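You operate a simulated robot arm through the tools that you are given. There is no shell and no other tool.

The job below is to be done with a simulated robot arm. You get a single attempt, and the scene is never put back.

Task
Strain the broth through the red sieve into the green basin.
Fine: empty the orange jug, nearly all into the basin; jug and sieve go back where they stood; the silver basin stays empty, the tap off. Set down upright: orange jug.
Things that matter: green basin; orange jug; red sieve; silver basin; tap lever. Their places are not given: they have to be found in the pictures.

Only the result counts: the job must be done as asked and must still hold three seconds after the hand-in. Knocking over, shifting, dropping, spilling or breaking anything else fails it.

Robot
A 7-joint arm with a two-finger parallel gripper, fixed in place. Base frame: the origin is on the floor under the middle of its stand, x ahead of it, y to its left, z up. Units: mm, rad, N and s.
With the tool pointing down near the work surface it reaches from about 400 to 900 mm from the base axis. Its first joint turns from -2.496 to 2.496 rad. Payload 3 kg.
The TCP is the grasp point between the finger pads, 30 mm short of the fingertips. In the tool frame z runs along the fingers and y along their closing line. Largest opening 94 mm; finger width 28, thickness 10; the body of the gripper, 50 by 96 mm, starts 55 mm behind the TCP.
Orientation is that of the tool frame in the base frame, as [roll, pitch, yaw] about the fixed x, y, z axes, in that order (R = Rz(yaw) Ry(pitch) Rx(roll)). With the fingers straight down and closing along the base's y, the tool's x points along the base's -x, its y along +y and its z along -z.

Tools
- The arm moves only by the tool drive_tool. Its argument "deltas" is a list of rows, each a list of 7 numbers: the opening, from 0 (shut) to 1 (fully open), then the shift along the base's x, y, z in mm, then the turn, a rotation vector about the base's x, y, z in degrees. In form: [[jaw, tx, ty, tz, ax, ay, az], ...]. A call has 1 to 20 rows; each row is the pose to reach, as a shift and turn from the pose commanded when the call began. Rows are played at 5 a second. More than 50 mm and 0.15 rad between two rows, or a gripper value outside its range, and nothing of the call is played. A pose out of reach is approached as far as the arm can. The call stops where the force on the tool passes 40 N (or 10 N more than at its start, if that is more) or the arm is blocked; 0.2 s more then pass. Each finger travels about 72 mm/s and halts on what it meets, pressing with about 41 N; the grip force reading is that of the motor and also rises with nothing between the fingers. The clock runs only during rows and for 0.2 s after the last one: add rows that repeat a pose to give the fingers time. The reply holds the time, the measured pose of the TCP, the force on the tool along the base axes, the opening and the grip force, in the units named above and with some noise, with the torque about the TCP (base axes, N m) and any sound that the robot's microphone picked up, and new pictures: "views" is both (left out), scene, wrist or none.
- Cameras (640 x 400 px; columns grow to the right, rows downward): "scene" is fixed at [218.9, -650, 1608.8]; the picture's right is [0.83, -0.56, 0.00], its down [-0.33, -0.48, -0.81] and it looks along [0.46, 0.67, -0.58] (base axes); focal length 328 px, centre (320, 200). "wrist" rides on the gripper at [76, 14, -103] in the tool frame; the picture's right is [-0.18, 0.98, 0.00], its down [-0.75, -0.14, -0.64] and it looks along [-0.63, -0.12, 0.77] (tool axes); focal length 243 px, centre (320, 200).
- measure_at(camera, pixels): for up to 12 pixels [column, row] of the newest picture of that camera ("zoom" is the newest enlarged one), the place [x, y, z] in the base frame of the surface seen there, good to about 2 mm. It takes no simulated time.
- enlarge(camera, box): a new picture of the part [left, top, right, bottom] of that camera's present view, enlarged. It takes no simulated time.
- sign_off(): hands the job in; it is judged then, once.

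Open the gripper and draw the arm clear of the work before you hand the job in, unless the task says otherwise.

The tools are called after "Call:" as name(argument=value, ...) on one line, values as JSON. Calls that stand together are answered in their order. drive_tool: Moves the arm, as the interface text tells. Its arguments: {"type":"object","properties":{"deltas":{"type":"array","items":{"type":"array","items":{"type":"number"}}},"views":{"type":"string","enum":["both","scene","wrist","none"]}},"required":["deltas"]} The other tools are called the same way: measure_at (camera, pixels) gives the place of the surface under pixels of a picture; enlarge (camera, box) takes an enlarged picture of a part of a camera's view; sign_off () hands the job in.

At the start:

```text
time_s: 0.0
tcp_pos: [549.3, 16.0, 1244.9]
orientation: [3.142, -0.001, -3.141]
contact_force: [0.9, -0.1, -0.8]
torque: [-0.02, 0.03, -0.03]
finger_gap: 94.0
finger_force: 0.1
```

scene: 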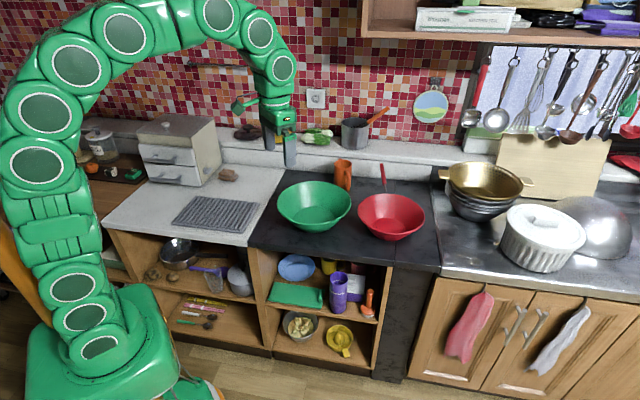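
wrist: 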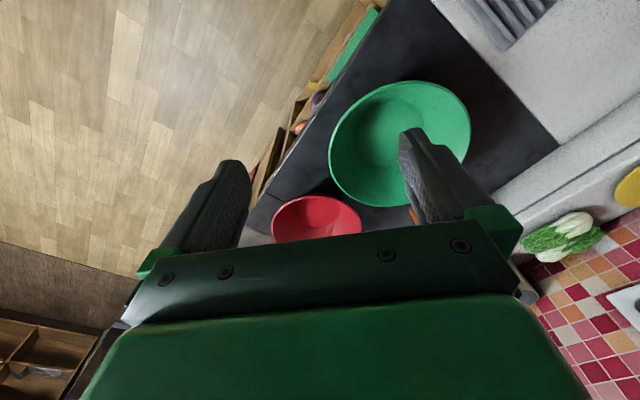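

The scene shows a green basin near (314,205), a red sieve near (391,215) with its handle near (383,178), and an orange jug near (343,173). I'll enlarge that area to see the details.

Call:
enlarge(camera="scene", box=[260, 140, 450, 260])

Call:
enlarge(camera="scene", box=[420, 130, 640, 290])

Call:
measure_at(camera="scene", pixels=[[314, 185], [278, 205], [350, 205], [314, 230], [314, 210], [391, 196], [358, 215], [424, 215], [391, 238], [391, 222], [383, 166], [343, 165]])

```text
3.33 times, centred on (355, 200) of scene
```

zoom: 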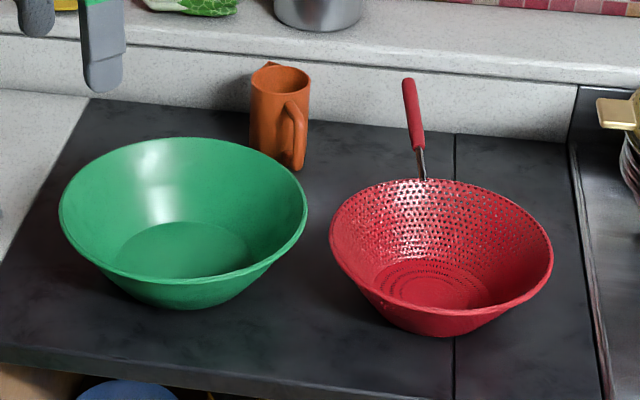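

```text
2.50 times, centred on (530, 210) of scene
```

zoom: 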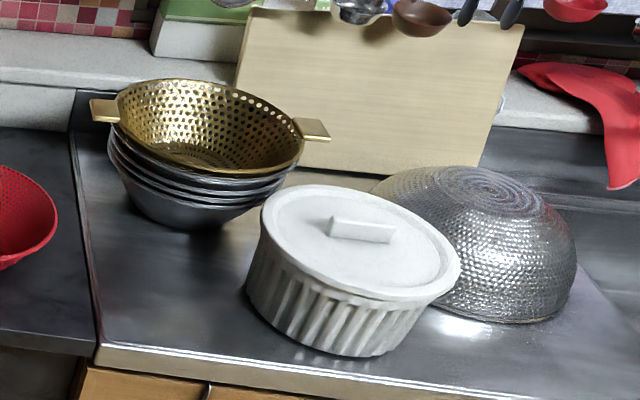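

```text
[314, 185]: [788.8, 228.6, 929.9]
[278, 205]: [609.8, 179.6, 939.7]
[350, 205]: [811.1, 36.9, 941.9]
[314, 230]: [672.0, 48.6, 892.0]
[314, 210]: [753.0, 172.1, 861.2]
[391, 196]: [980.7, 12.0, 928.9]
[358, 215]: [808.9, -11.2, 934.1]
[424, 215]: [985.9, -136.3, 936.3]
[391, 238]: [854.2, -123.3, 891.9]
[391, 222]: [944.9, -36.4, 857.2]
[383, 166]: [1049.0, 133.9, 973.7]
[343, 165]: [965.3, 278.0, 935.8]
```

The sieve has a long red handle rising toward the back wall and the jug's handle faces right toward the camera. I'll zoom in on the jug, the sieve handle and the part at (240,103) to get their geometry.

Call:
enlarge(camera="scene", box=[310, 140, 406, 200])

Call:
enlarge(camera="scene", box=[220, 60, 316, 180])

Call:
enlarge(camera="scene", box=[350, 155, 446, 215])

```text
6.67 times, centred on (358, 170) of scene
```

zoom: 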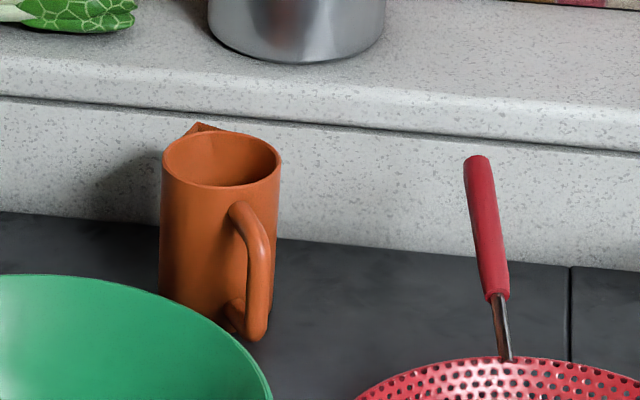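

```text
3.33 times, centred on (268, 120) of scene
```

zoom: 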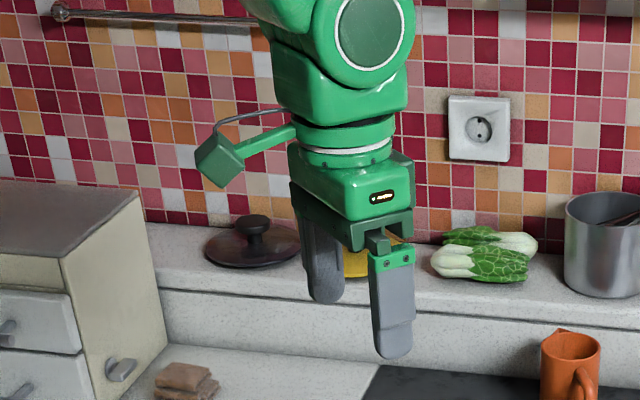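

```text
6.67 times, centred on (398, 185) of scene
```

zoom: 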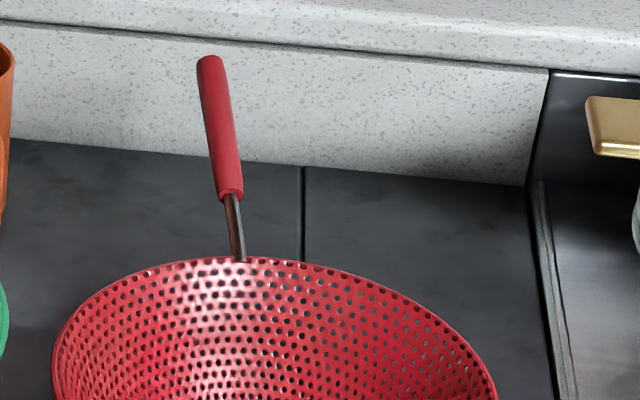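

Newest zoom shows the sieve handle from (208,60) to (235,195), and steel neck to (240,260). I'll measure points along it, on the rim and on the surrounding counter.

Call:
measure_at(camera="zoom", pixels=[[208, 64], [216, 110], [224, 150], [230, 185], [235, 215], [239, 250], [60, 350], [492, 385], [290, 262], [420, 320], [300, 220], [520, 180]])

Call:
measure_at(camera="scene", pixels=[[250, 245], [437, 270], [440, 185], [287, 168], [400, 140], [300, 160], [470, 200], [380, 260], [300, 240], [270, 220], [345, 200], [360, 190]])

Call:
enlarge(camera="scene", box=[322, 150, 370, 180])

```text
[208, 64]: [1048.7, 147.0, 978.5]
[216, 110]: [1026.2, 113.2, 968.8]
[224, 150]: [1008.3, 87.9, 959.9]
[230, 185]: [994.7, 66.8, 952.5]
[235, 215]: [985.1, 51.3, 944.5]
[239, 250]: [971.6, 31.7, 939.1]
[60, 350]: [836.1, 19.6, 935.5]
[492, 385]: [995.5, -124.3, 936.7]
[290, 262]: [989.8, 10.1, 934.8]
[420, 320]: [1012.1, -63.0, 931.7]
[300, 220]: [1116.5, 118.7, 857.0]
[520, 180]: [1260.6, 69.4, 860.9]
```

```text
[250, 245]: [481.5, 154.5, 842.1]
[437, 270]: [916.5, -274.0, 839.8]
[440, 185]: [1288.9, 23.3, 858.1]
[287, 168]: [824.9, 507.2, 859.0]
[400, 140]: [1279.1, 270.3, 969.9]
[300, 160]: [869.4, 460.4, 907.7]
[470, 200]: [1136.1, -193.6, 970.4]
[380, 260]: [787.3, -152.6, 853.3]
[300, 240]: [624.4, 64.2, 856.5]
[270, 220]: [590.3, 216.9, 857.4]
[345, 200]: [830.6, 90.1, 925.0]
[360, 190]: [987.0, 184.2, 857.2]
```

```text
13.33 times, centred on (346, 165) of scene
```

zoom: 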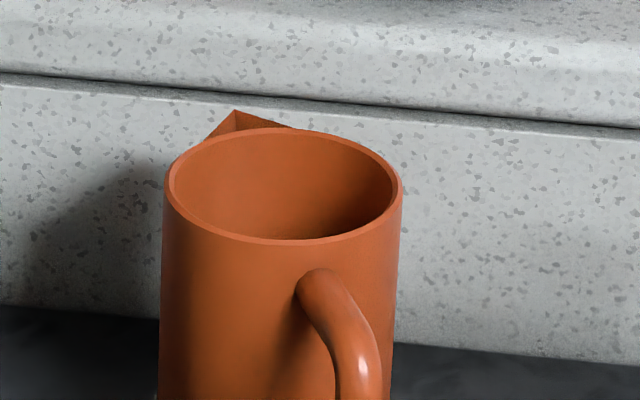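

The jug's spout tip is at (235,112) and the handle at (340,330) in the zoom, so the spout points back-left and the handle front-right. I'll measure the rim and handle precisely.

Call:
measure_at(camera="zoom", pixels=[[169, 185], [398, 190], [285, 241], [285, 131], [235, 112], [345, 147], [215, 222], [350, 236], [320, 275], [355, 340], [280, 170], [270, 225]])

Call:
measure_at(camera="scene", pixels=[[335, 182], [347, 190], [339, 177], [333, 184], [350, 180], [348, 185], [345, 183], [352, 175]])

Call:
enlarge(camera="scene", box=[322, 165, 370, 195])

```text
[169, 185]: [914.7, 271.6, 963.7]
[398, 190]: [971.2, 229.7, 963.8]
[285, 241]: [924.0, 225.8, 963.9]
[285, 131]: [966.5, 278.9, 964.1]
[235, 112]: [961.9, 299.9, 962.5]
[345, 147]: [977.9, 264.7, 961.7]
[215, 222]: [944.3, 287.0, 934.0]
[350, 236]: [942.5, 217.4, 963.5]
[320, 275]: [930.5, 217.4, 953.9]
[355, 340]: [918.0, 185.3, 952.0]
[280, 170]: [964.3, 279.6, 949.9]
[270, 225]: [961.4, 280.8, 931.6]
```

```text
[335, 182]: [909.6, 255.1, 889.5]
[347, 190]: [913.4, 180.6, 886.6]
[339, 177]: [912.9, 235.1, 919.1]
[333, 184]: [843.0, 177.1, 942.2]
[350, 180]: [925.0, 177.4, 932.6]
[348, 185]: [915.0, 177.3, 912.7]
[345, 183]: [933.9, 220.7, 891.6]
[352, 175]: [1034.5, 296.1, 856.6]
```

```text
13.33 times, centred on (346, 180) of scene
```

zoom: 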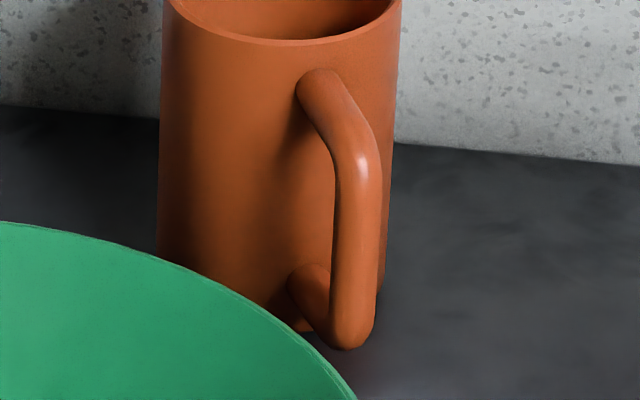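

The jug is centred near (944,252) with its rim at z≈964, spout bearing ≈70°, handle bearing ≈250°. The sieve is centred near (905,-66), and the basin near (718,120). I'll lower and advance the arm a little to look closely with the wrist camera.

Call:
drive_tool(deltas=[[1, 30, 0, -20, 0, 0, 0], [1, 60, 0, -40, 0, 0, 0], [1, 90, 0, -60, 0, 0, 0], [1, 100, 0, -80, 0, 0, 0], [1, 100, 0, -80, 0, 0, 0]])

Call:
enlarge(camera="wrist", box=[160, 20, 480, 220])

```text
time_s: 1.2
tcp_pos: [648.4, 17.5, 1163.6]
orientation: [-3.141, 0.0, -3.141]
contact_force: [-0.5, -0.2, -0.4]
torque: [-0.02, 0.01, -0.03]
finger_gap: 93.9
finger_force: 0.2
```

scene: 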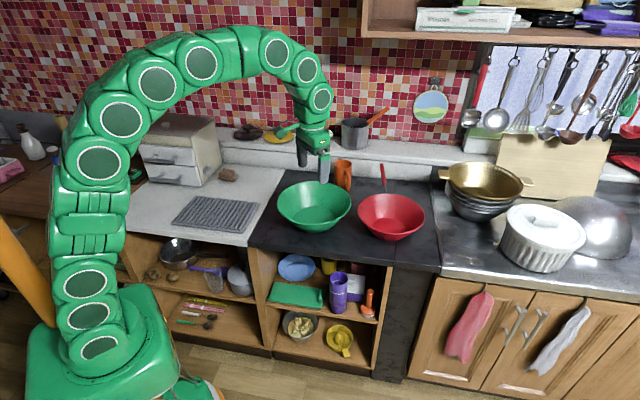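
wrist: 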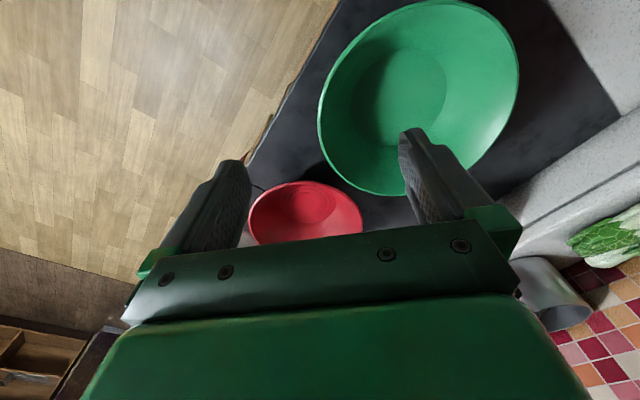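

```text
2.00 times, centred on (320, 120) of wrist
```

zoom: 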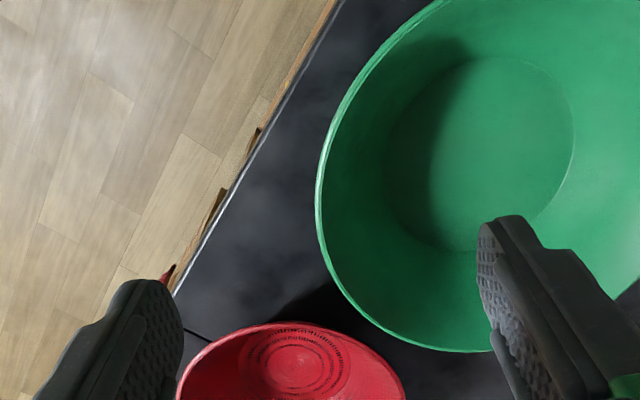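

Wrist view now shows the basin rim from (318,115) to (518,95) and the sieve at (305,213). I'll measure rims and floor radii for both.

Call:
measure_at(camera="wrist", pixels=[[319, 118], [332, 165], [370, 191], [420, 2], [470, 5], [517, 75], [340, 60], [400, 80], [354, 90], [446, 85], [395, 143], [400, 50]])

Call:
measure_at(camera="wrist", pixels=[[249, 220], [262, 197], [300, 182], [340, 190], [361, 220], [262, 240], [305, 205], [280, 203], [333, 205], [305, 220], [270, 210], [345, 210]])

```text
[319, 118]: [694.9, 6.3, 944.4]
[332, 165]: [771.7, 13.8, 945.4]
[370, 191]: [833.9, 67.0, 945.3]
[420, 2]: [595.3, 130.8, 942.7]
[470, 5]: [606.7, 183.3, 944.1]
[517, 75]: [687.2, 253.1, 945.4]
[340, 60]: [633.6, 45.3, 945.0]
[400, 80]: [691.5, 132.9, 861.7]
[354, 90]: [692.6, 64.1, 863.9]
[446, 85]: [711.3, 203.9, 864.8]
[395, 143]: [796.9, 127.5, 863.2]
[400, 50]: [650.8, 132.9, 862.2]
```

```text
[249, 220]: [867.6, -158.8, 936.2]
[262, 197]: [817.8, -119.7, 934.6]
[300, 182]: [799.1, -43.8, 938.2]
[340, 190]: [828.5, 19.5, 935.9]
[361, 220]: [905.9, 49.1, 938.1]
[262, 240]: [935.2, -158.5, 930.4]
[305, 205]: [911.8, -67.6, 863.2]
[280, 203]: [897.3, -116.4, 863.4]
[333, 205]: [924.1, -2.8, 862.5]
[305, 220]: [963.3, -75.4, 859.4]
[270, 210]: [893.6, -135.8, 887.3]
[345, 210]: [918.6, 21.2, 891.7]
```

The fits give: basin centre ≈(722,129), rim R≈126 at z≈945, floor R≈72. Sieve centre ≈(907,-59), rim R≈109 at z≈937, walls sloped ≈33°. I plan to grip the sieve by its near rim, so I'll yaw the tool -93.7° while moving to a stand-off.

Call:
drive_tool(deltas=[[0.6, 8, -5, -5, 0, 0, -7.8], [0.6, 15, -11, -11, 0, 0, -15.6], [0.6, 23, -16, -16, 0, 0, -23.4], [0.6, 30, -22, -21, 0, 0, -31.2], [0.6, 38, -27, -27, 0, 0, -39], [0.6, 45, -33, -32, 0, 0, -46.8], [0.6, 53, -38, -37, 0, 0, -54.6], [0.6, 61, -44, -43, 0, 0, -62.4], [0.6, 68, -49, -48, 0, 0, -70.2], [0.6, 76, -55, -53, 0, 0, -78], [0.6, 83, -60, -59, 0, 0, -85.8], [0.6, 91, -65.5, -64, 0, 0, -93.7], [0.6, 91, -65.5, -64, 0, 0, -93.7]])

```text
time_s: 4.0
tcp_pos: [740.1, -51.1, 1100.5]
orientation: [-3.142, 0.0, 1.503]
contact_force: [-0.4, 0.1, 0.5]
torque: [0.03, 0.04, -0.03]
finger_gap: 56.5
finger_force: 0.0
```

scene: 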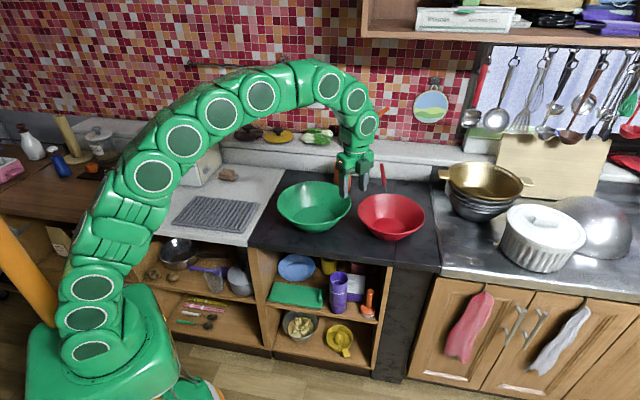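
wrist: 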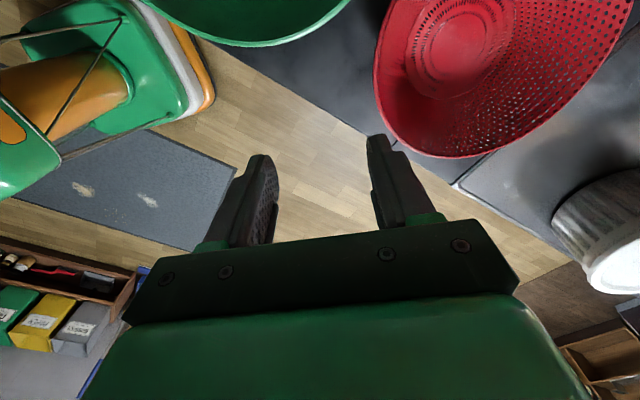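

The yaw reached -93.7° cleanly. Now I'll tilt the fingers 33° outward so they line up with the sieve wall and descend to the stand-off above its near rim.

Call:
drive_tool(deltas=[[0.5, 0, 0, -14, -0.43, -6.6, 0], [0.5, 0, 0, -28, -0.85, -13.2, 0], [0.5, 0, 0, -42, -1.28, -19.8, 0], [0.5, 0, 0, -56, -1.7, -26.3, 0], [0.5, 0, 0, -70, -2.13, -32.9, 0], [0.5, 0, 0, -70, -2.13, -32.9, 0]])

Call:
enlarge(camera="scene", box=[310, 120, 470, 260])

```text
time_s: 5.4
tcp_pos: [741.7, -49.4, 1030.5]
orientation: [2.564, -0.001, 1.509]
contact_force: [0.2, 0.4, 0.5]
torque: [0.0, -0.03, 0.0]
finger_gap: 47.2
finger_force: 0.0
```

scene: 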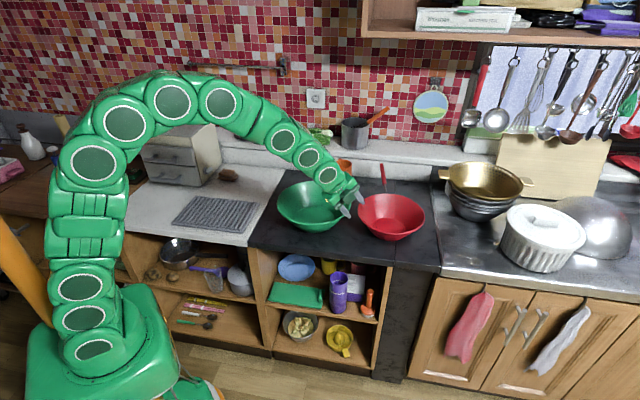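
wrist: 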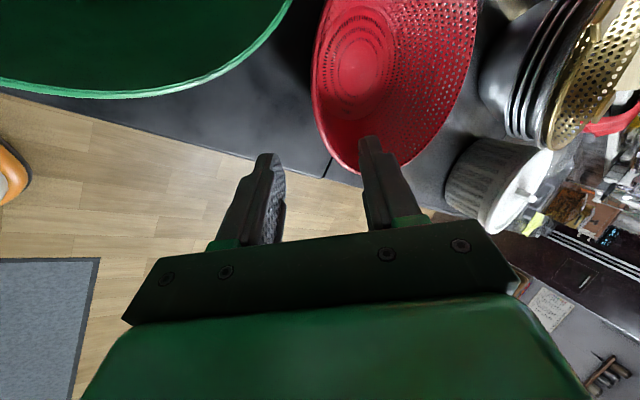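

```text
2.86 times, centred on (390, 190) of scene
```

zoom: 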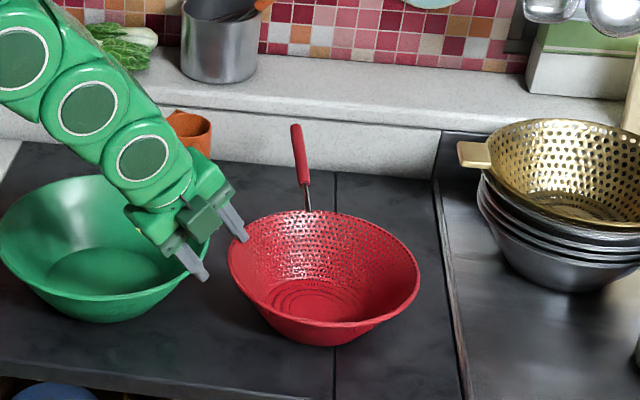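

The wrist is now aligned and the near rim shows at about (345,168) in the wrist picture. I'll measure the near rim and wall once more before the final approach.

Call:
measure_at(camera="wrist", pixels=[[315, 110], [322, 138], [332, 156], [345, 168], [357, 174], [405, 164], [430, 142], [340, 130], [350, 140], [345, 115], [345, 90], [360, 70]])

Call:
enlarge(camera="wrist", box=[220, 40, 480, 220])

```text
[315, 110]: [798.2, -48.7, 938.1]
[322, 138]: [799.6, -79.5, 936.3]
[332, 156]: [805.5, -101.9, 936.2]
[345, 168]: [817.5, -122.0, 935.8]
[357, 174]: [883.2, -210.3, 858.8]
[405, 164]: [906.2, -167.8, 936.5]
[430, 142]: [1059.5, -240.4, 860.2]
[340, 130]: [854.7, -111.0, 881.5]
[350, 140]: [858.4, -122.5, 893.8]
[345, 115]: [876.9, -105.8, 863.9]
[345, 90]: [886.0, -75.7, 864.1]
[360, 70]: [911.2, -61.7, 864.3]
```

```text
2.22 times, centred on (350, 130) of wrist
```

zoom: 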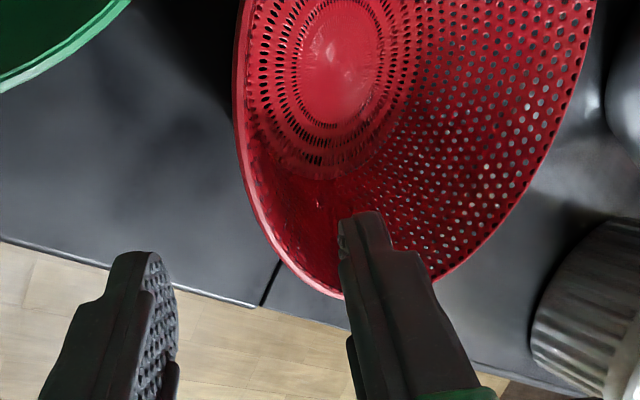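

The rim fit confirms centre (907,-59), R≈109.4, z≈937. I'll slide the open fingers down along the near wall, then look before closing.

Call:
drive_tool(deltas=[[0.5, 13, -0.6, -21, 0, 0, 0], [0.5, 26, -1.2, -42, 0, 0, 0], [0.5, 39, -1.8, -62, 0, 0, 0], [0.5, 52, -2.4, -83, 0, 0, 0], [0.5, 58, -2.7, -93, 0, 0, 0], [0.5, 64.7, -2.9, -103.7, 0, 0, 0], [0.5, 64.7, -2.9, -103.7, 0, 0, 0]])

Call:
enlarge(camera="scene", box=[310, 120, 470, 260])

```text
time_s: 7.0
tcp_pos: [807.2, -53.5, 927.3]
orientation: [2.566, 0.0, 1.507]
contact_force: [-0.3, 0.1, -0.3]
torque: [0.03, -0.02, -0.03]
finger_gap: 46.8
finger_force: 0.1
```

scene: 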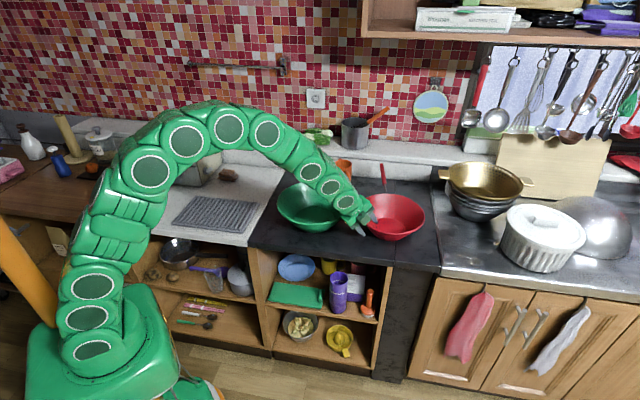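
wrist: 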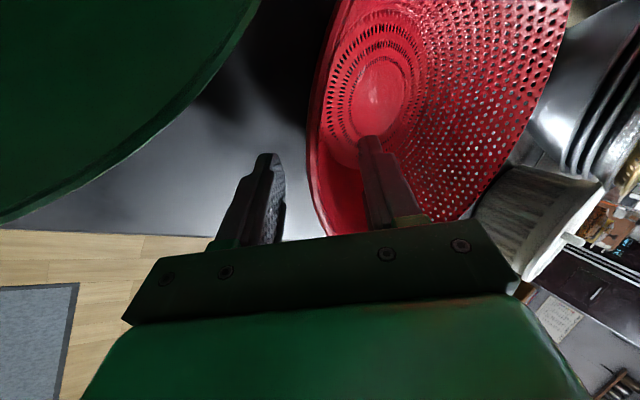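

```text
2.86 times, centred on (390, 190) of scene
```

zoom: 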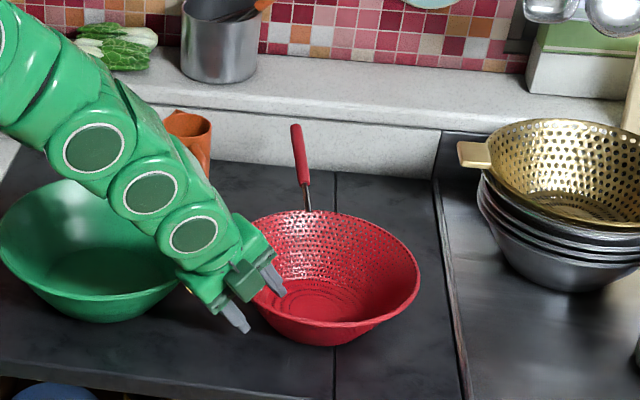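

The rim passes between the two fingers (fingers near (262,200) and (385,200), rim near (315,205)). I'll close the gripper in place.

Call:
drive_tool(deltas=[[0.3, 0, 0, 0, 0, 0, 0], [0.15, 0, 0, 0, 0, 0, 0], [0, 0, 0, 0, 0, 0, 0], [0, 0, 0, 0, 0, 0, 0], [0, 0, 0, 0, 0, 0, 0]])

Call:
measure_at(camera="scene", pixels=[[383, 166], [424, 215], [391, 196]])

```text
time_s: 8.2
tcp_pos: [807.5, -53.6, 928.6]
orientation: [2.567, -0.001, 1.507]
contact_force: [-0.2, -0.6, 7.4]
torque: [0.31, -0.41, -0.01]
finger_gap: 6.6
finger_force: 40.4
```

scene: 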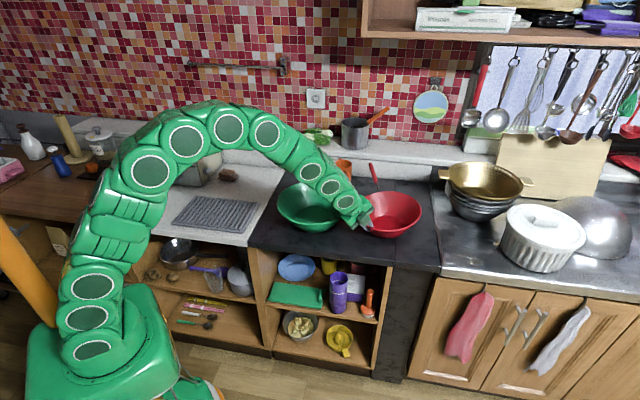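
wrist: 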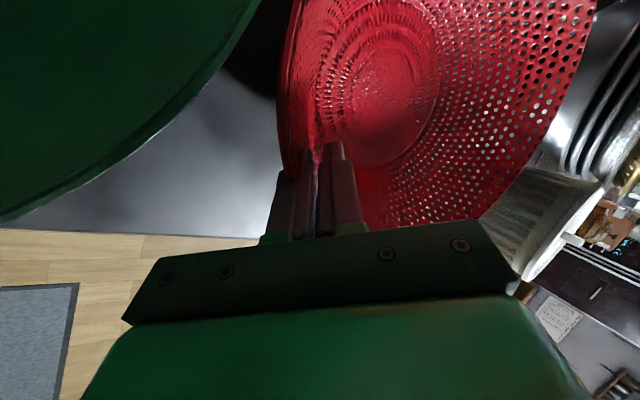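

```text
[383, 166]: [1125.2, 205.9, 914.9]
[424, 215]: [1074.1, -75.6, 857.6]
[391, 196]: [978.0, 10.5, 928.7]
```

The grip closed on a 6.6 mm wall, but the handle appears shifted toward (373,175), so the sieve turned or tipped a little. I'll zoom in and measure how it now sits.

Call:
enlarge(camera="scene", box=[340, 150, 440, 250])

Call:
measure_at(camera="scene", pixels=[[371, 165], [373, 172], [376, 182], [378, 190], [421, 210], [420, 216], [410, 203], [400, 196], [390, 193], [418, 222], [410, 229], [395, 236]])

```text
4.00 times, centred on (390, 200) of scene
```

zoom: 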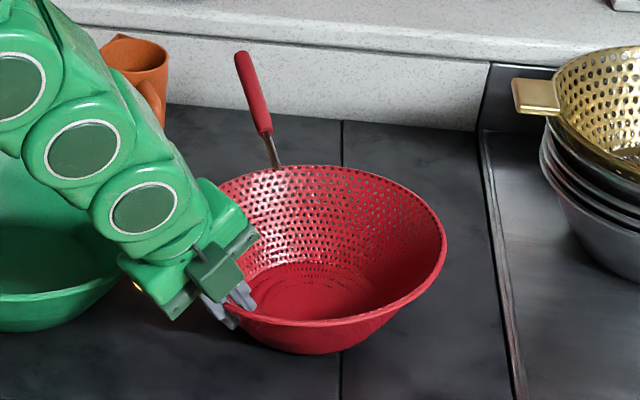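

```text
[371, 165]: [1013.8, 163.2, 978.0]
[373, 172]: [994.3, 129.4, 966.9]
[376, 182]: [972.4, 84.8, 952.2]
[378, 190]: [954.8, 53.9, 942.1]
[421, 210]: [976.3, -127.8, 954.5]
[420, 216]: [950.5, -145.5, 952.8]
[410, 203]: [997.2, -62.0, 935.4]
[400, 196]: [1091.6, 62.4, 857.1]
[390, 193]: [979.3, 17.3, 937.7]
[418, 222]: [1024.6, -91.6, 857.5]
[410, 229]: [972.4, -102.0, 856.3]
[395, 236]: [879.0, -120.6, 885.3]
```

The sieve aligned itself flush with the pads, turning about 6° about the finger axis, so its right rim sits near z 954. I'll lift it slowly by 40 mm to see how it hangs and what it weighs.

Call:
drive_tool(deltas=[[0, 0, 0, 5, 0, 0, 0], [0, 0, 0, 12, 0, 0, 0], [0, 0, 0, 20, 0, 0, 0], [0, 0, 0, 30, 0, 0, 0], [0, 0, 0, 40, 0, 0, 0], [0, 0, 0, 40, 0, 0, 0]])

Call:
enlarge(camera="scene", box=[340, 140, 440, 240])

```text
time_s: 9.6
tcp_pos: [805.4, -52.0, 966.2]
orientation: [2.568, -0.001, 1.506]
contact_force: [0.6, -0.1, -0.1]
torque: [-0.02, 0.12, 0.0]
finger_gap: 6.4
finger_force: 40.5
```

scene: 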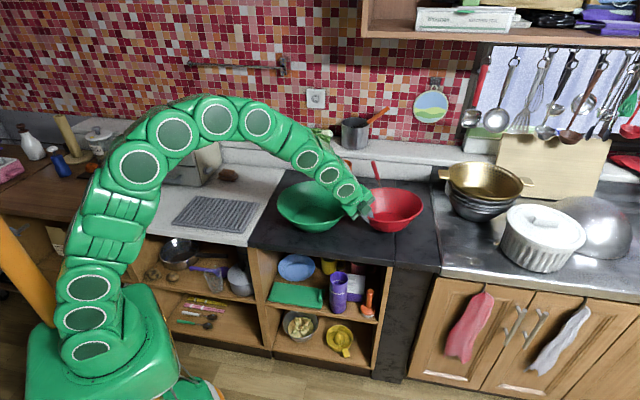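
wrist: 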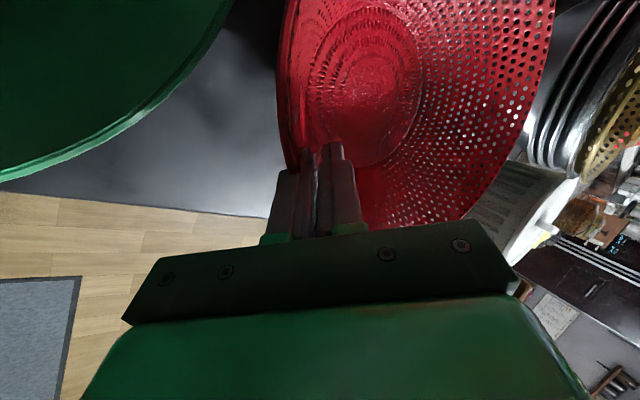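

```text
4.00 times, centred on (390, 190) of scene
```

zoom: 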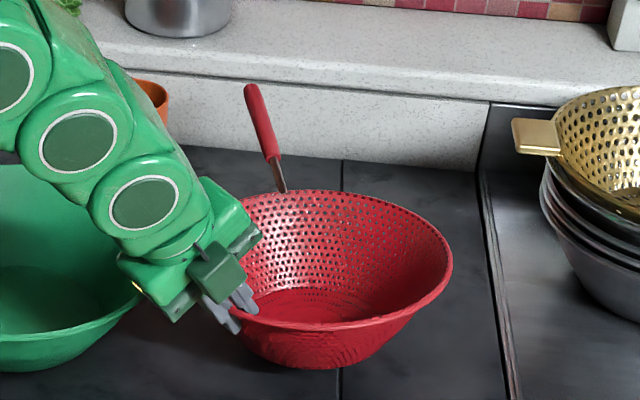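

The force reads near zero and the torque only 0.12 N m, so I need to know whether the sieve came up with the gripper. I'll measure its rim, floor and handle.

Call:
measure_at(camera="zoom", pixels=[[250, 92], [262, 125], [275, 160], [284, 188], [330, 193], [400, 215], [450, 270], [435, 295], [330, 328], [300, 300], [330, 360], [280, 355]])

Call:
measure_at(camera="wrist", pixels=[[281, 100], [290, 160], [290, 30], [360, 80], [340, 110], [400, 100], [540, 60], [500, 170]])

```text
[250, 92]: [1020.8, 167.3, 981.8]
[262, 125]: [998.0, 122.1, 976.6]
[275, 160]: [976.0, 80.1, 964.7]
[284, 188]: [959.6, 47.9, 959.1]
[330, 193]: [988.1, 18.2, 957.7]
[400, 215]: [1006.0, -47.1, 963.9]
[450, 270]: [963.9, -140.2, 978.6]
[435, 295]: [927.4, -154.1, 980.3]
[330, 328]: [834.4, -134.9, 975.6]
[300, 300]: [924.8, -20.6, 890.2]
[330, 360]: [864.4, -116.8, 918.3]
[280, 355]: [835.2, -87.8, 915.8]
```

```text
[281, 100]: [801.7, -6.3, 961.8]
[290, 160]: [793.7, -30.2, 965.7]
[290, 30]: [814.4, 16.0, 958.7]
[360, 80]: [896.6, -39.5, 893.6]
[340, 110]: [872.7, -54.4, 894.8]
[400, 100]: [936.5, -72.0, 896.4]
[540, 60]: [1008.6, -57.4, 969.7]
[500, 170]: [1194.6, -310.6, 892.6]
```

The sieve is up: its rim centre is near (901,-48,968), tilted about 7° with the right side high. I'll look at the pinch itself in the wrist picture, around (310,160).

Call:
enlarge(camera="wrist", box=[240, 120, 400, 250])

Call:
enlarge(camera="scene", box=[350, 180, 410, 240])

```text
3.08 times, centred on (320, 185) of wrist
```

zoom: 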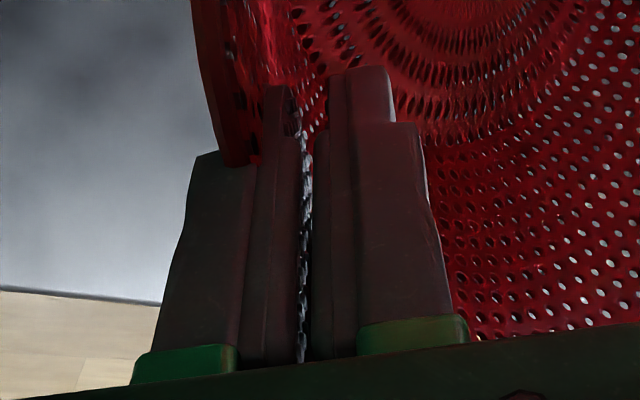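

```text
6.67 times, centred on (380, 210) of scene
```

zoom: 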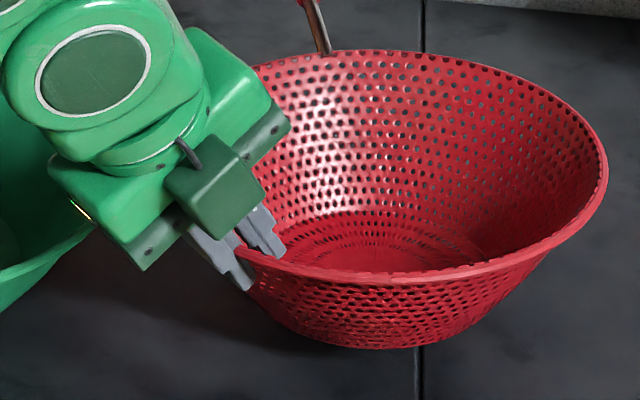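

The grip is stable and the sieve is light, but it hangs about 7° off level. I'll raise it clear of the basin rim and roll the tool +7.2° about x to level it.

Call:
drive_tool(deltas=[[0, 0, 0, 15, 1.4, 0, 0], [0, 0, 0, 32, 2.9, 0, 0], [0, 0, 0, 50, 4.4, 0, 0], [0, 0, 0, 68, 5.8, 0, 0], [0, 0, 0, 84, 7.2, 0, 0], [0, 0, 0, 84, 7.2, 0, 0]])

Call:
enlarge(camera="scene", box=[340, 120, 440, 220])

```text
time_s: 11.0
tcp_pos: [805.4, -51.3, 1053.1]
orientation: [2.576, -0.126, 1.506]
contact_force: [-0.4, 0.0, -0.7]
torque: [-0.02, 0.08, -0.01]
finger_gap: 6.4
finger_force: 40.9
```

scene: 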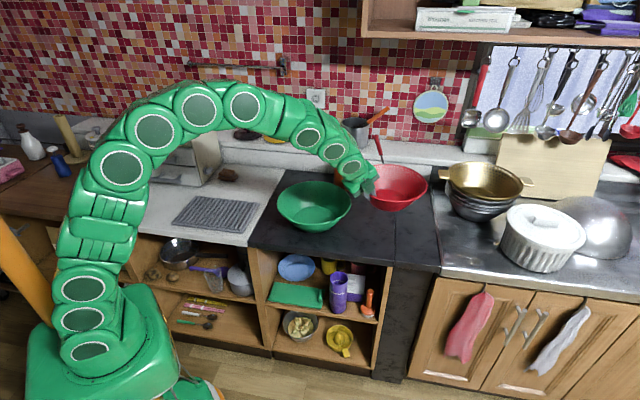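
wrist: 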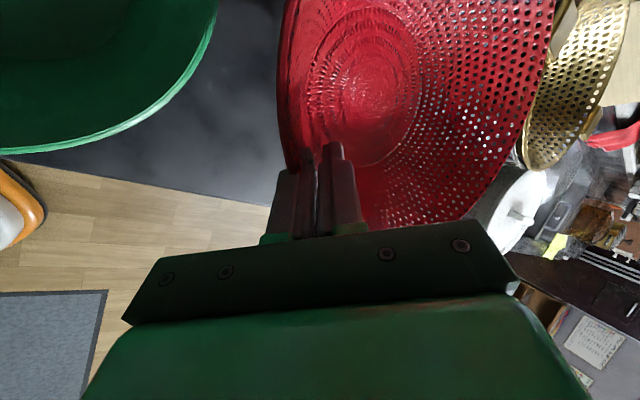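

```text
4.00 times, centred on (390, 170) of scene
```

zoom: 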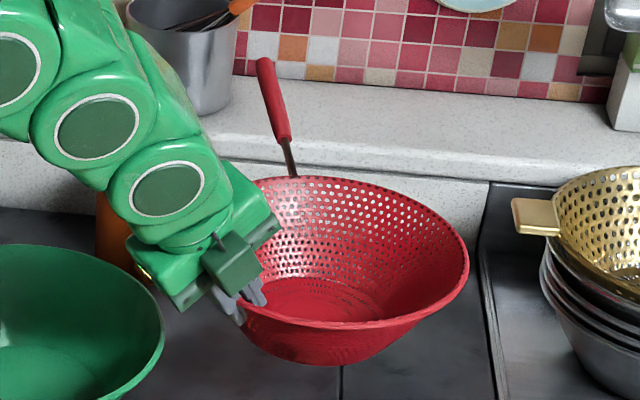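

The sieve looks level now. I'll measure its rim and the basin rim before carrying it over.

Call:
measure_at(camera="zoom", pixels=[[260, 65], [290, 172], [330, 179], [400, 196], [450, 235], [469, 270], [440, 305], [380, 325], [320, 327], [265, 312], [320, 300], [300, 352]])

Call:
measure_at(camera="wrist", pixels=[[281, 100], [290, 160], [295, 20], [553, 40], [517, 150], [360, 80], [215, 40], [190, 85], [150, 120], [90, 145], [40, 150]])

Call:
measure_at(camera="scene", pixels=[[277, 204], [279, 196], [290, 187], [305, 182], [320, 182], [335, 185], [345, 191], [351, 203], [347, 213], [340, 220]])

```text
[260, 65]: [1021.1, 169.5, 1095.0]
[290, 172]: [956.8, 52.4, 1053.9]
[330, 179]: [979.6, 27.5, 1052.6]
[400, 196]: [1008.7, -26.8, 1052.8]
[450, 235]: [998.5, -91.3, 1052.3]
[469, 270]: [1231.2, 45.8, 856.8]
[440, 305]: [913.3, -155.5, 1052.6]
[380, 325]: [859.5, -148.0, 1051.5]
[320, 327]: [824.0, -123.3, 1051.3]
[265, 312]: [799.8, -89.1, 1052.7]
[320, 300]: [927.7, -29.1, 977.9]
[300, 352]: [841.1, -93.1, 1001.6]
```

```text
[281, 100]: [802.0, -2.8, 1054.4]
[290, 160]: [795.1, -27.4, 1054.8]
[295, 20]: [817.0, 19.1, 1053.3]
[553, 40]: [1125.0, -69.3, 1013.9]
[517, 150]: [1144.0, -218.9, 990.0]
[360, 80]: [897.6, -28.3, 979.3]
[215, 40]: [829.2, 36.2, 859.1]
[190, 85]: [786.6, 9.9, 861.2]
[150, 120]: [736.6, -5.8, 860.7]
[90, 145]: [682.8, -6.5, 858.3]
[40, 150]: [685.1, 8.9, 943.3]
```

```text
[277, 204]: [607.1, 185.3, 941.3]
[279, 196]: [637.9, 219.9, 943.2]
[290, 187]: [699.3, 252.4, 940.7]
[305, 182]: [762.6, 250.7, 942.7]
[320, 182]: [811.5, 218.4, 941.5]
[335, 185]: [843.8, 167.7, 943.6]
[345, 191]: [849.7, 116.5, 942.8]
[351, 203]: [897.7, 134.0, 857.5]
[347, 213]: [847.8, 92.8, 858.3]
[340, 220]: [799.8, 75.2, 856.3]
```

The sieve rim is level at z≈1052, centred (901.5,-46.7); the basin centre is (722.5,129.5), rim R≈126.6. I'll carry the sieve over the basin, offset 6 mm away from the robot so the outer finger has room.

Call:
drive_tool(deltas=[[0, -8, 8, 0, 0, 0, 0], [0, -21, 21, 0, 0, 0, 0], [0, -35, 36, 0, 0, 0, 0], [0, -50, 51, 0, 0, 0, 0], [0, -65, 66, 0, 0, 0, 0], [0, -80, 81, 0, 0, 0, 0], [0, -95, 97, 0, 0, 0, 0], [0, -110, 112, 0, 0, 0, 0], [0, -125, 127, 0, 0, 0, 0], [0, -140, 143, 0, 0, 0, 0], [0, -155, 158, 0, 0, 0, 0], [0, -167, 170, 0, 0, 0, 0], [0, -173, 176, 0, 0, 0, 0], [0, -173, 176, 0, 0, 0, 0]])

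Call:
enlarge(camera="scene", box=[260, 130, 380, 250])

```text
time_s: 14.0
tcp_pos: [632.7, 126.0, 1051.2]
orientation: [2.574, -0.127, 1.506]
contact_force: [0.5, -0.2, -1.0]
torque: [-0.02, 0.1, -0.02]
finger_gap: 6.6
finger_force: 40.3
```

scene: 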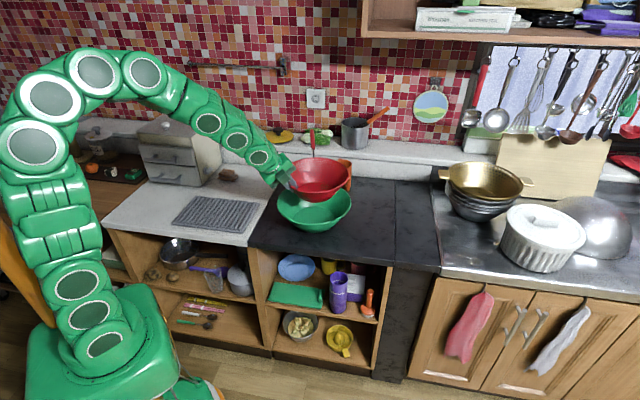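
wrist: 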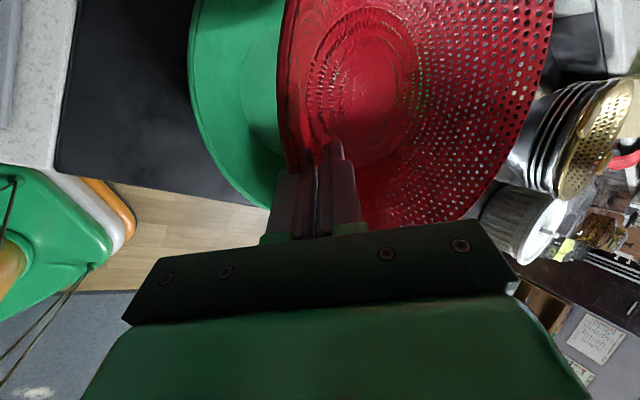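

```text
3.33 times, centred on (320, 190) of scene
```

zoom: 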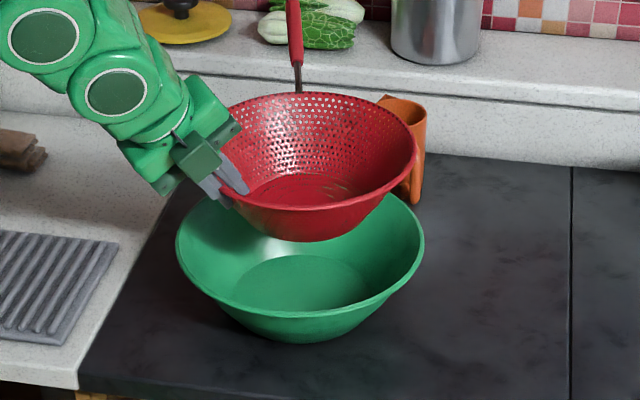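

Over the basin with the sieve centred at about (729,130). I'll lower to 20 mm above the expected rest height and check the readings.

Call:
drive_tool(deltas=[[0, 0, 0, -15, 0, 0, 0], [0, 0, 0, -35, 0, 0, 0], [0, 0, 0, -55, 0, 0, 0], [0, 0, 0, -70, 0, 0, 0], [0, 0, 0, -80, 0, 0, 0], [0, 0, 0, -86, 0, 0, 0], [0, 0, 0, -86, 0, 0, 0]])

Call:
enlarge(camera="scene", box=[260, 130, 380, 250])

Call:
enlarge(camera="wrist", box=[160, 0, 420, 250])

```text
time_s: 15.6
tcp_pos: [632.1, 123.4, 966.5]
orientation: [2.575, -0.127, 1.506]
contact_force: [0.3, 0.8, -1.4]
torque: [-0.01, 0.09, 0.0]
finger_gap: 6.5
finger_force: 40.2
```

scene: 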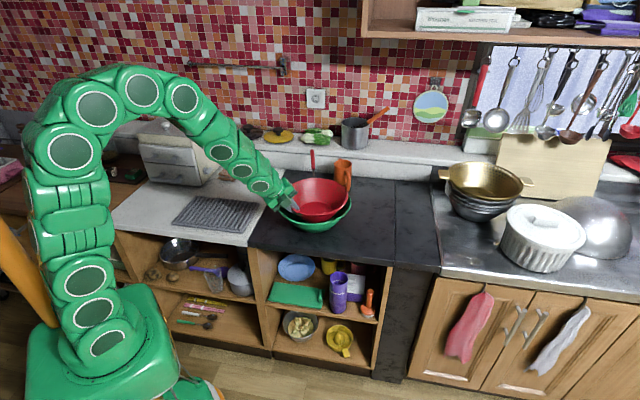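
wrist: 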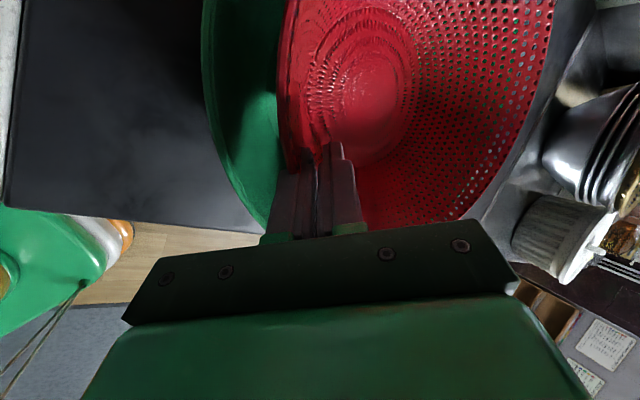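

```text
3.33 times, centred on (320, 190) of scene
```

zoom: 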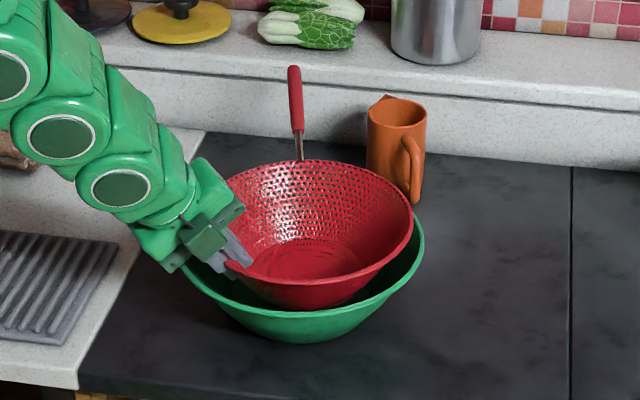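

```text
1.60 times, centred on (290, 125) of wrist
```

zoom: 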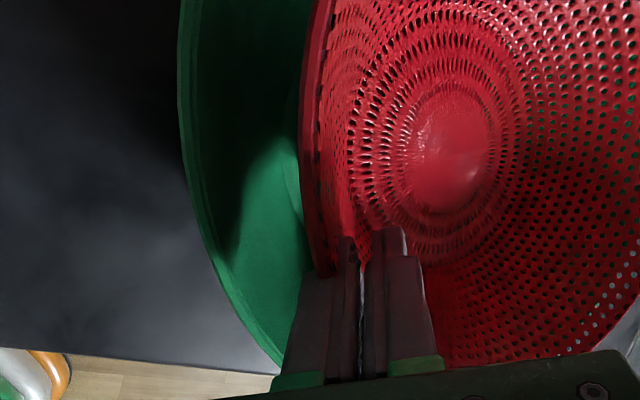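

No contact yet (force z -1.4 N), and the finger clears the basin wall. I'll lower another 12 mm.

Call:
drive_tool(deltas=[[0, 0, 0, -5, 0, 0, 0], [0, 0, 0, -9, 0, 0, 0], [0, 0, 0, -12, 0, 0, 0], [0, 0, 0, -12, 0, 0, 0]], views="wrist")

```text
time_s: 16.6
tcp_pos: [631.6, 123.0, 954.9]
orientation: [2.574, -0.126, 1.507]
contact_force: [0.5, 0.3, -0.8]
torque: [-0.02, 0.14, 0.02]
finger_gap: 6.4
finger_force: 40.8
```

wrist: 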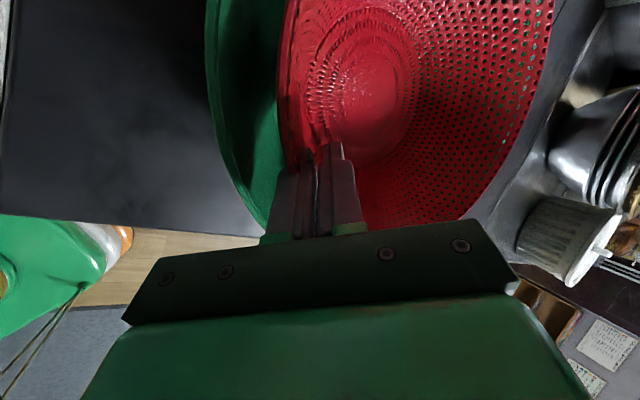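

Still no contact (force z -0.8 N). I'll go down 6 mm more.

Call:
drive_tool(deltas=[[0, 0, 0, -3, 0, 0, 0], [0, 0, 0, -6, 0, 0, 0], [0, 0, 0, -6, 0, 0, 0]], views="wrist")

```text
time_s: 17.4
tcp_pos: [631.9, 123.1, 948.7]
orientation: [2.575, -0.126, 1.506]
contact_force: [0.6, 0.4, -0.5]
torque: [-0.01, 0.04, 0.01]
finger_gap: 6.7
finger_force: 40.3
```

wrist: 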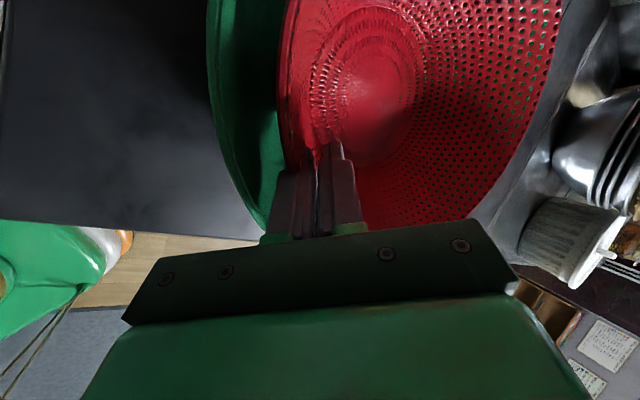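

The torque fell to 0.04 N m, perhaps the first touch. I'll lower by 3 mm and compare.

Call:
drive_tool(deltas=[[0, 0, 0, -1.5, 0, 0, 0], [0, 0, 0, -3, 0, 0, 0], [0, 0, 0, -3, 0, 0, 0]])

Call:
enlarge(camera="scene", box=[260, 140, 360, 240])

```text
time_s: 18.2
tcp_pos: [632.8, 123.8, 945.5]
orientation: [2.575, -0.125, 1.508]
contact_force: [2.0, 0.3, 2.2]
torque: [0.07, -0.02, 0.01]
finger_gap: 6.5
finger_force: 40.3
```

scene: 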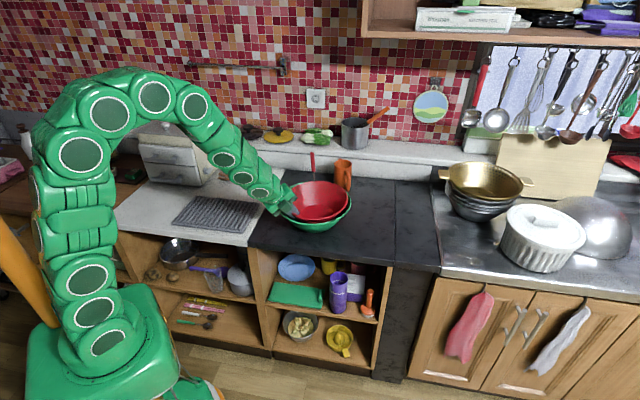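
wrist: 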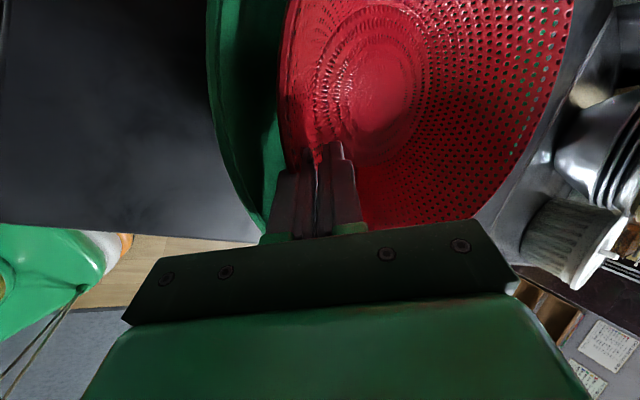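

```text
4.00 times, centred on (310, 190) of scene
```

zoom: 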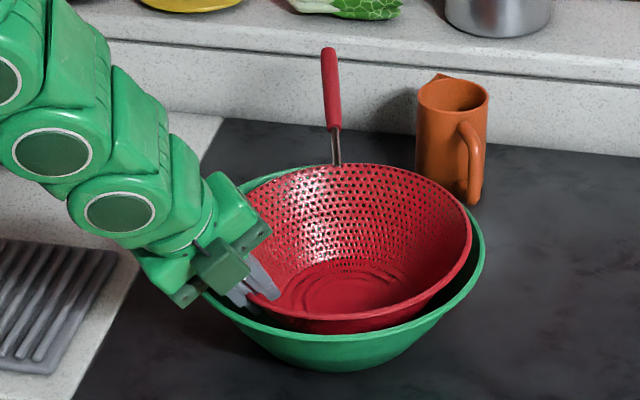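

There's light contact now (about 3 N), so the sieve is seated to within a couple of millimetres. I'll open the fingers partway to let it settle.

Call:
drive_tool(deltas=[[0.12, 0, 0, 0, 0, 0, 0], [0.2, 0, 0, 0, 0, 0, 0], [0.2, 0, 0, 0, 0, 0, 0]])

Call:
enlarge(camera="scene", box=[260, 140, 360, 240])

Call:
enlarge(camera="wrist", box=[180, 80, 420, 250])

```text
time_s: 19.0
tcp_pos: [632.6, 123.5, 944.0]
orientation: [2.575, -0.126, 1.508]
contact_force: [0.1, 0.0, 2.0]
torque: [-0.07, 0.03, -0.02]
finger_gap: 17.6
finger_force: 0.0
```

scene: 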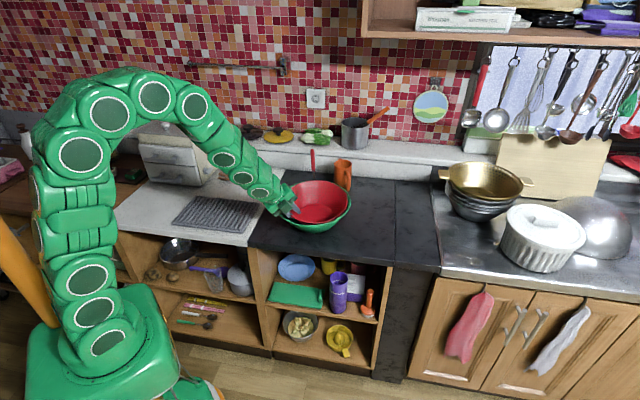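
wrist: 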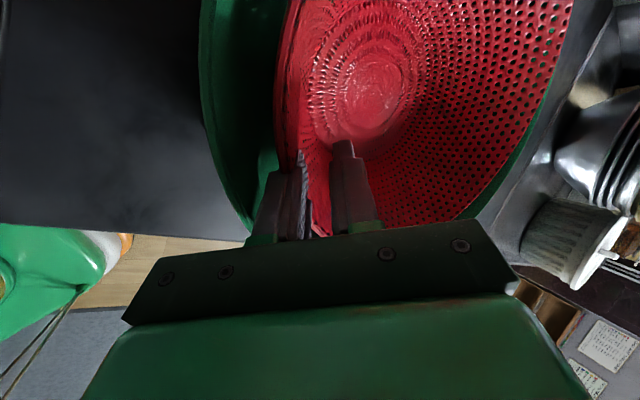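

```text
4.00 times, centred on (310, 190) of scene
```

zoom: 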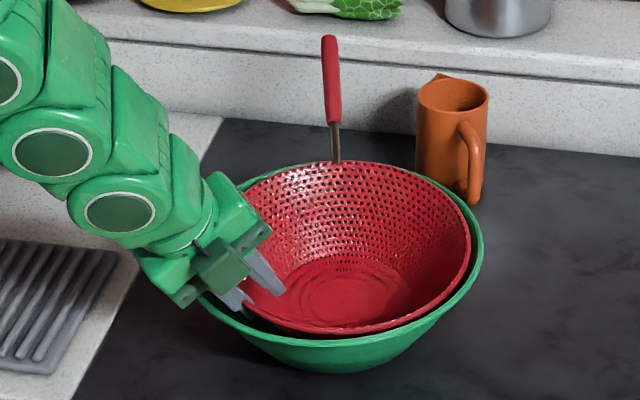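

```text
2.35 times, centred on (300, 165) of wrist
```

zoom: 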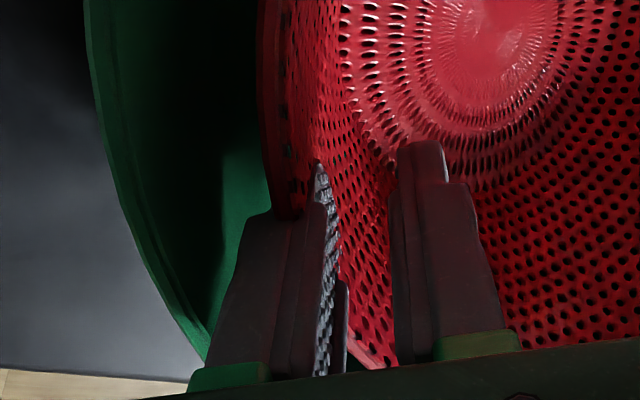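

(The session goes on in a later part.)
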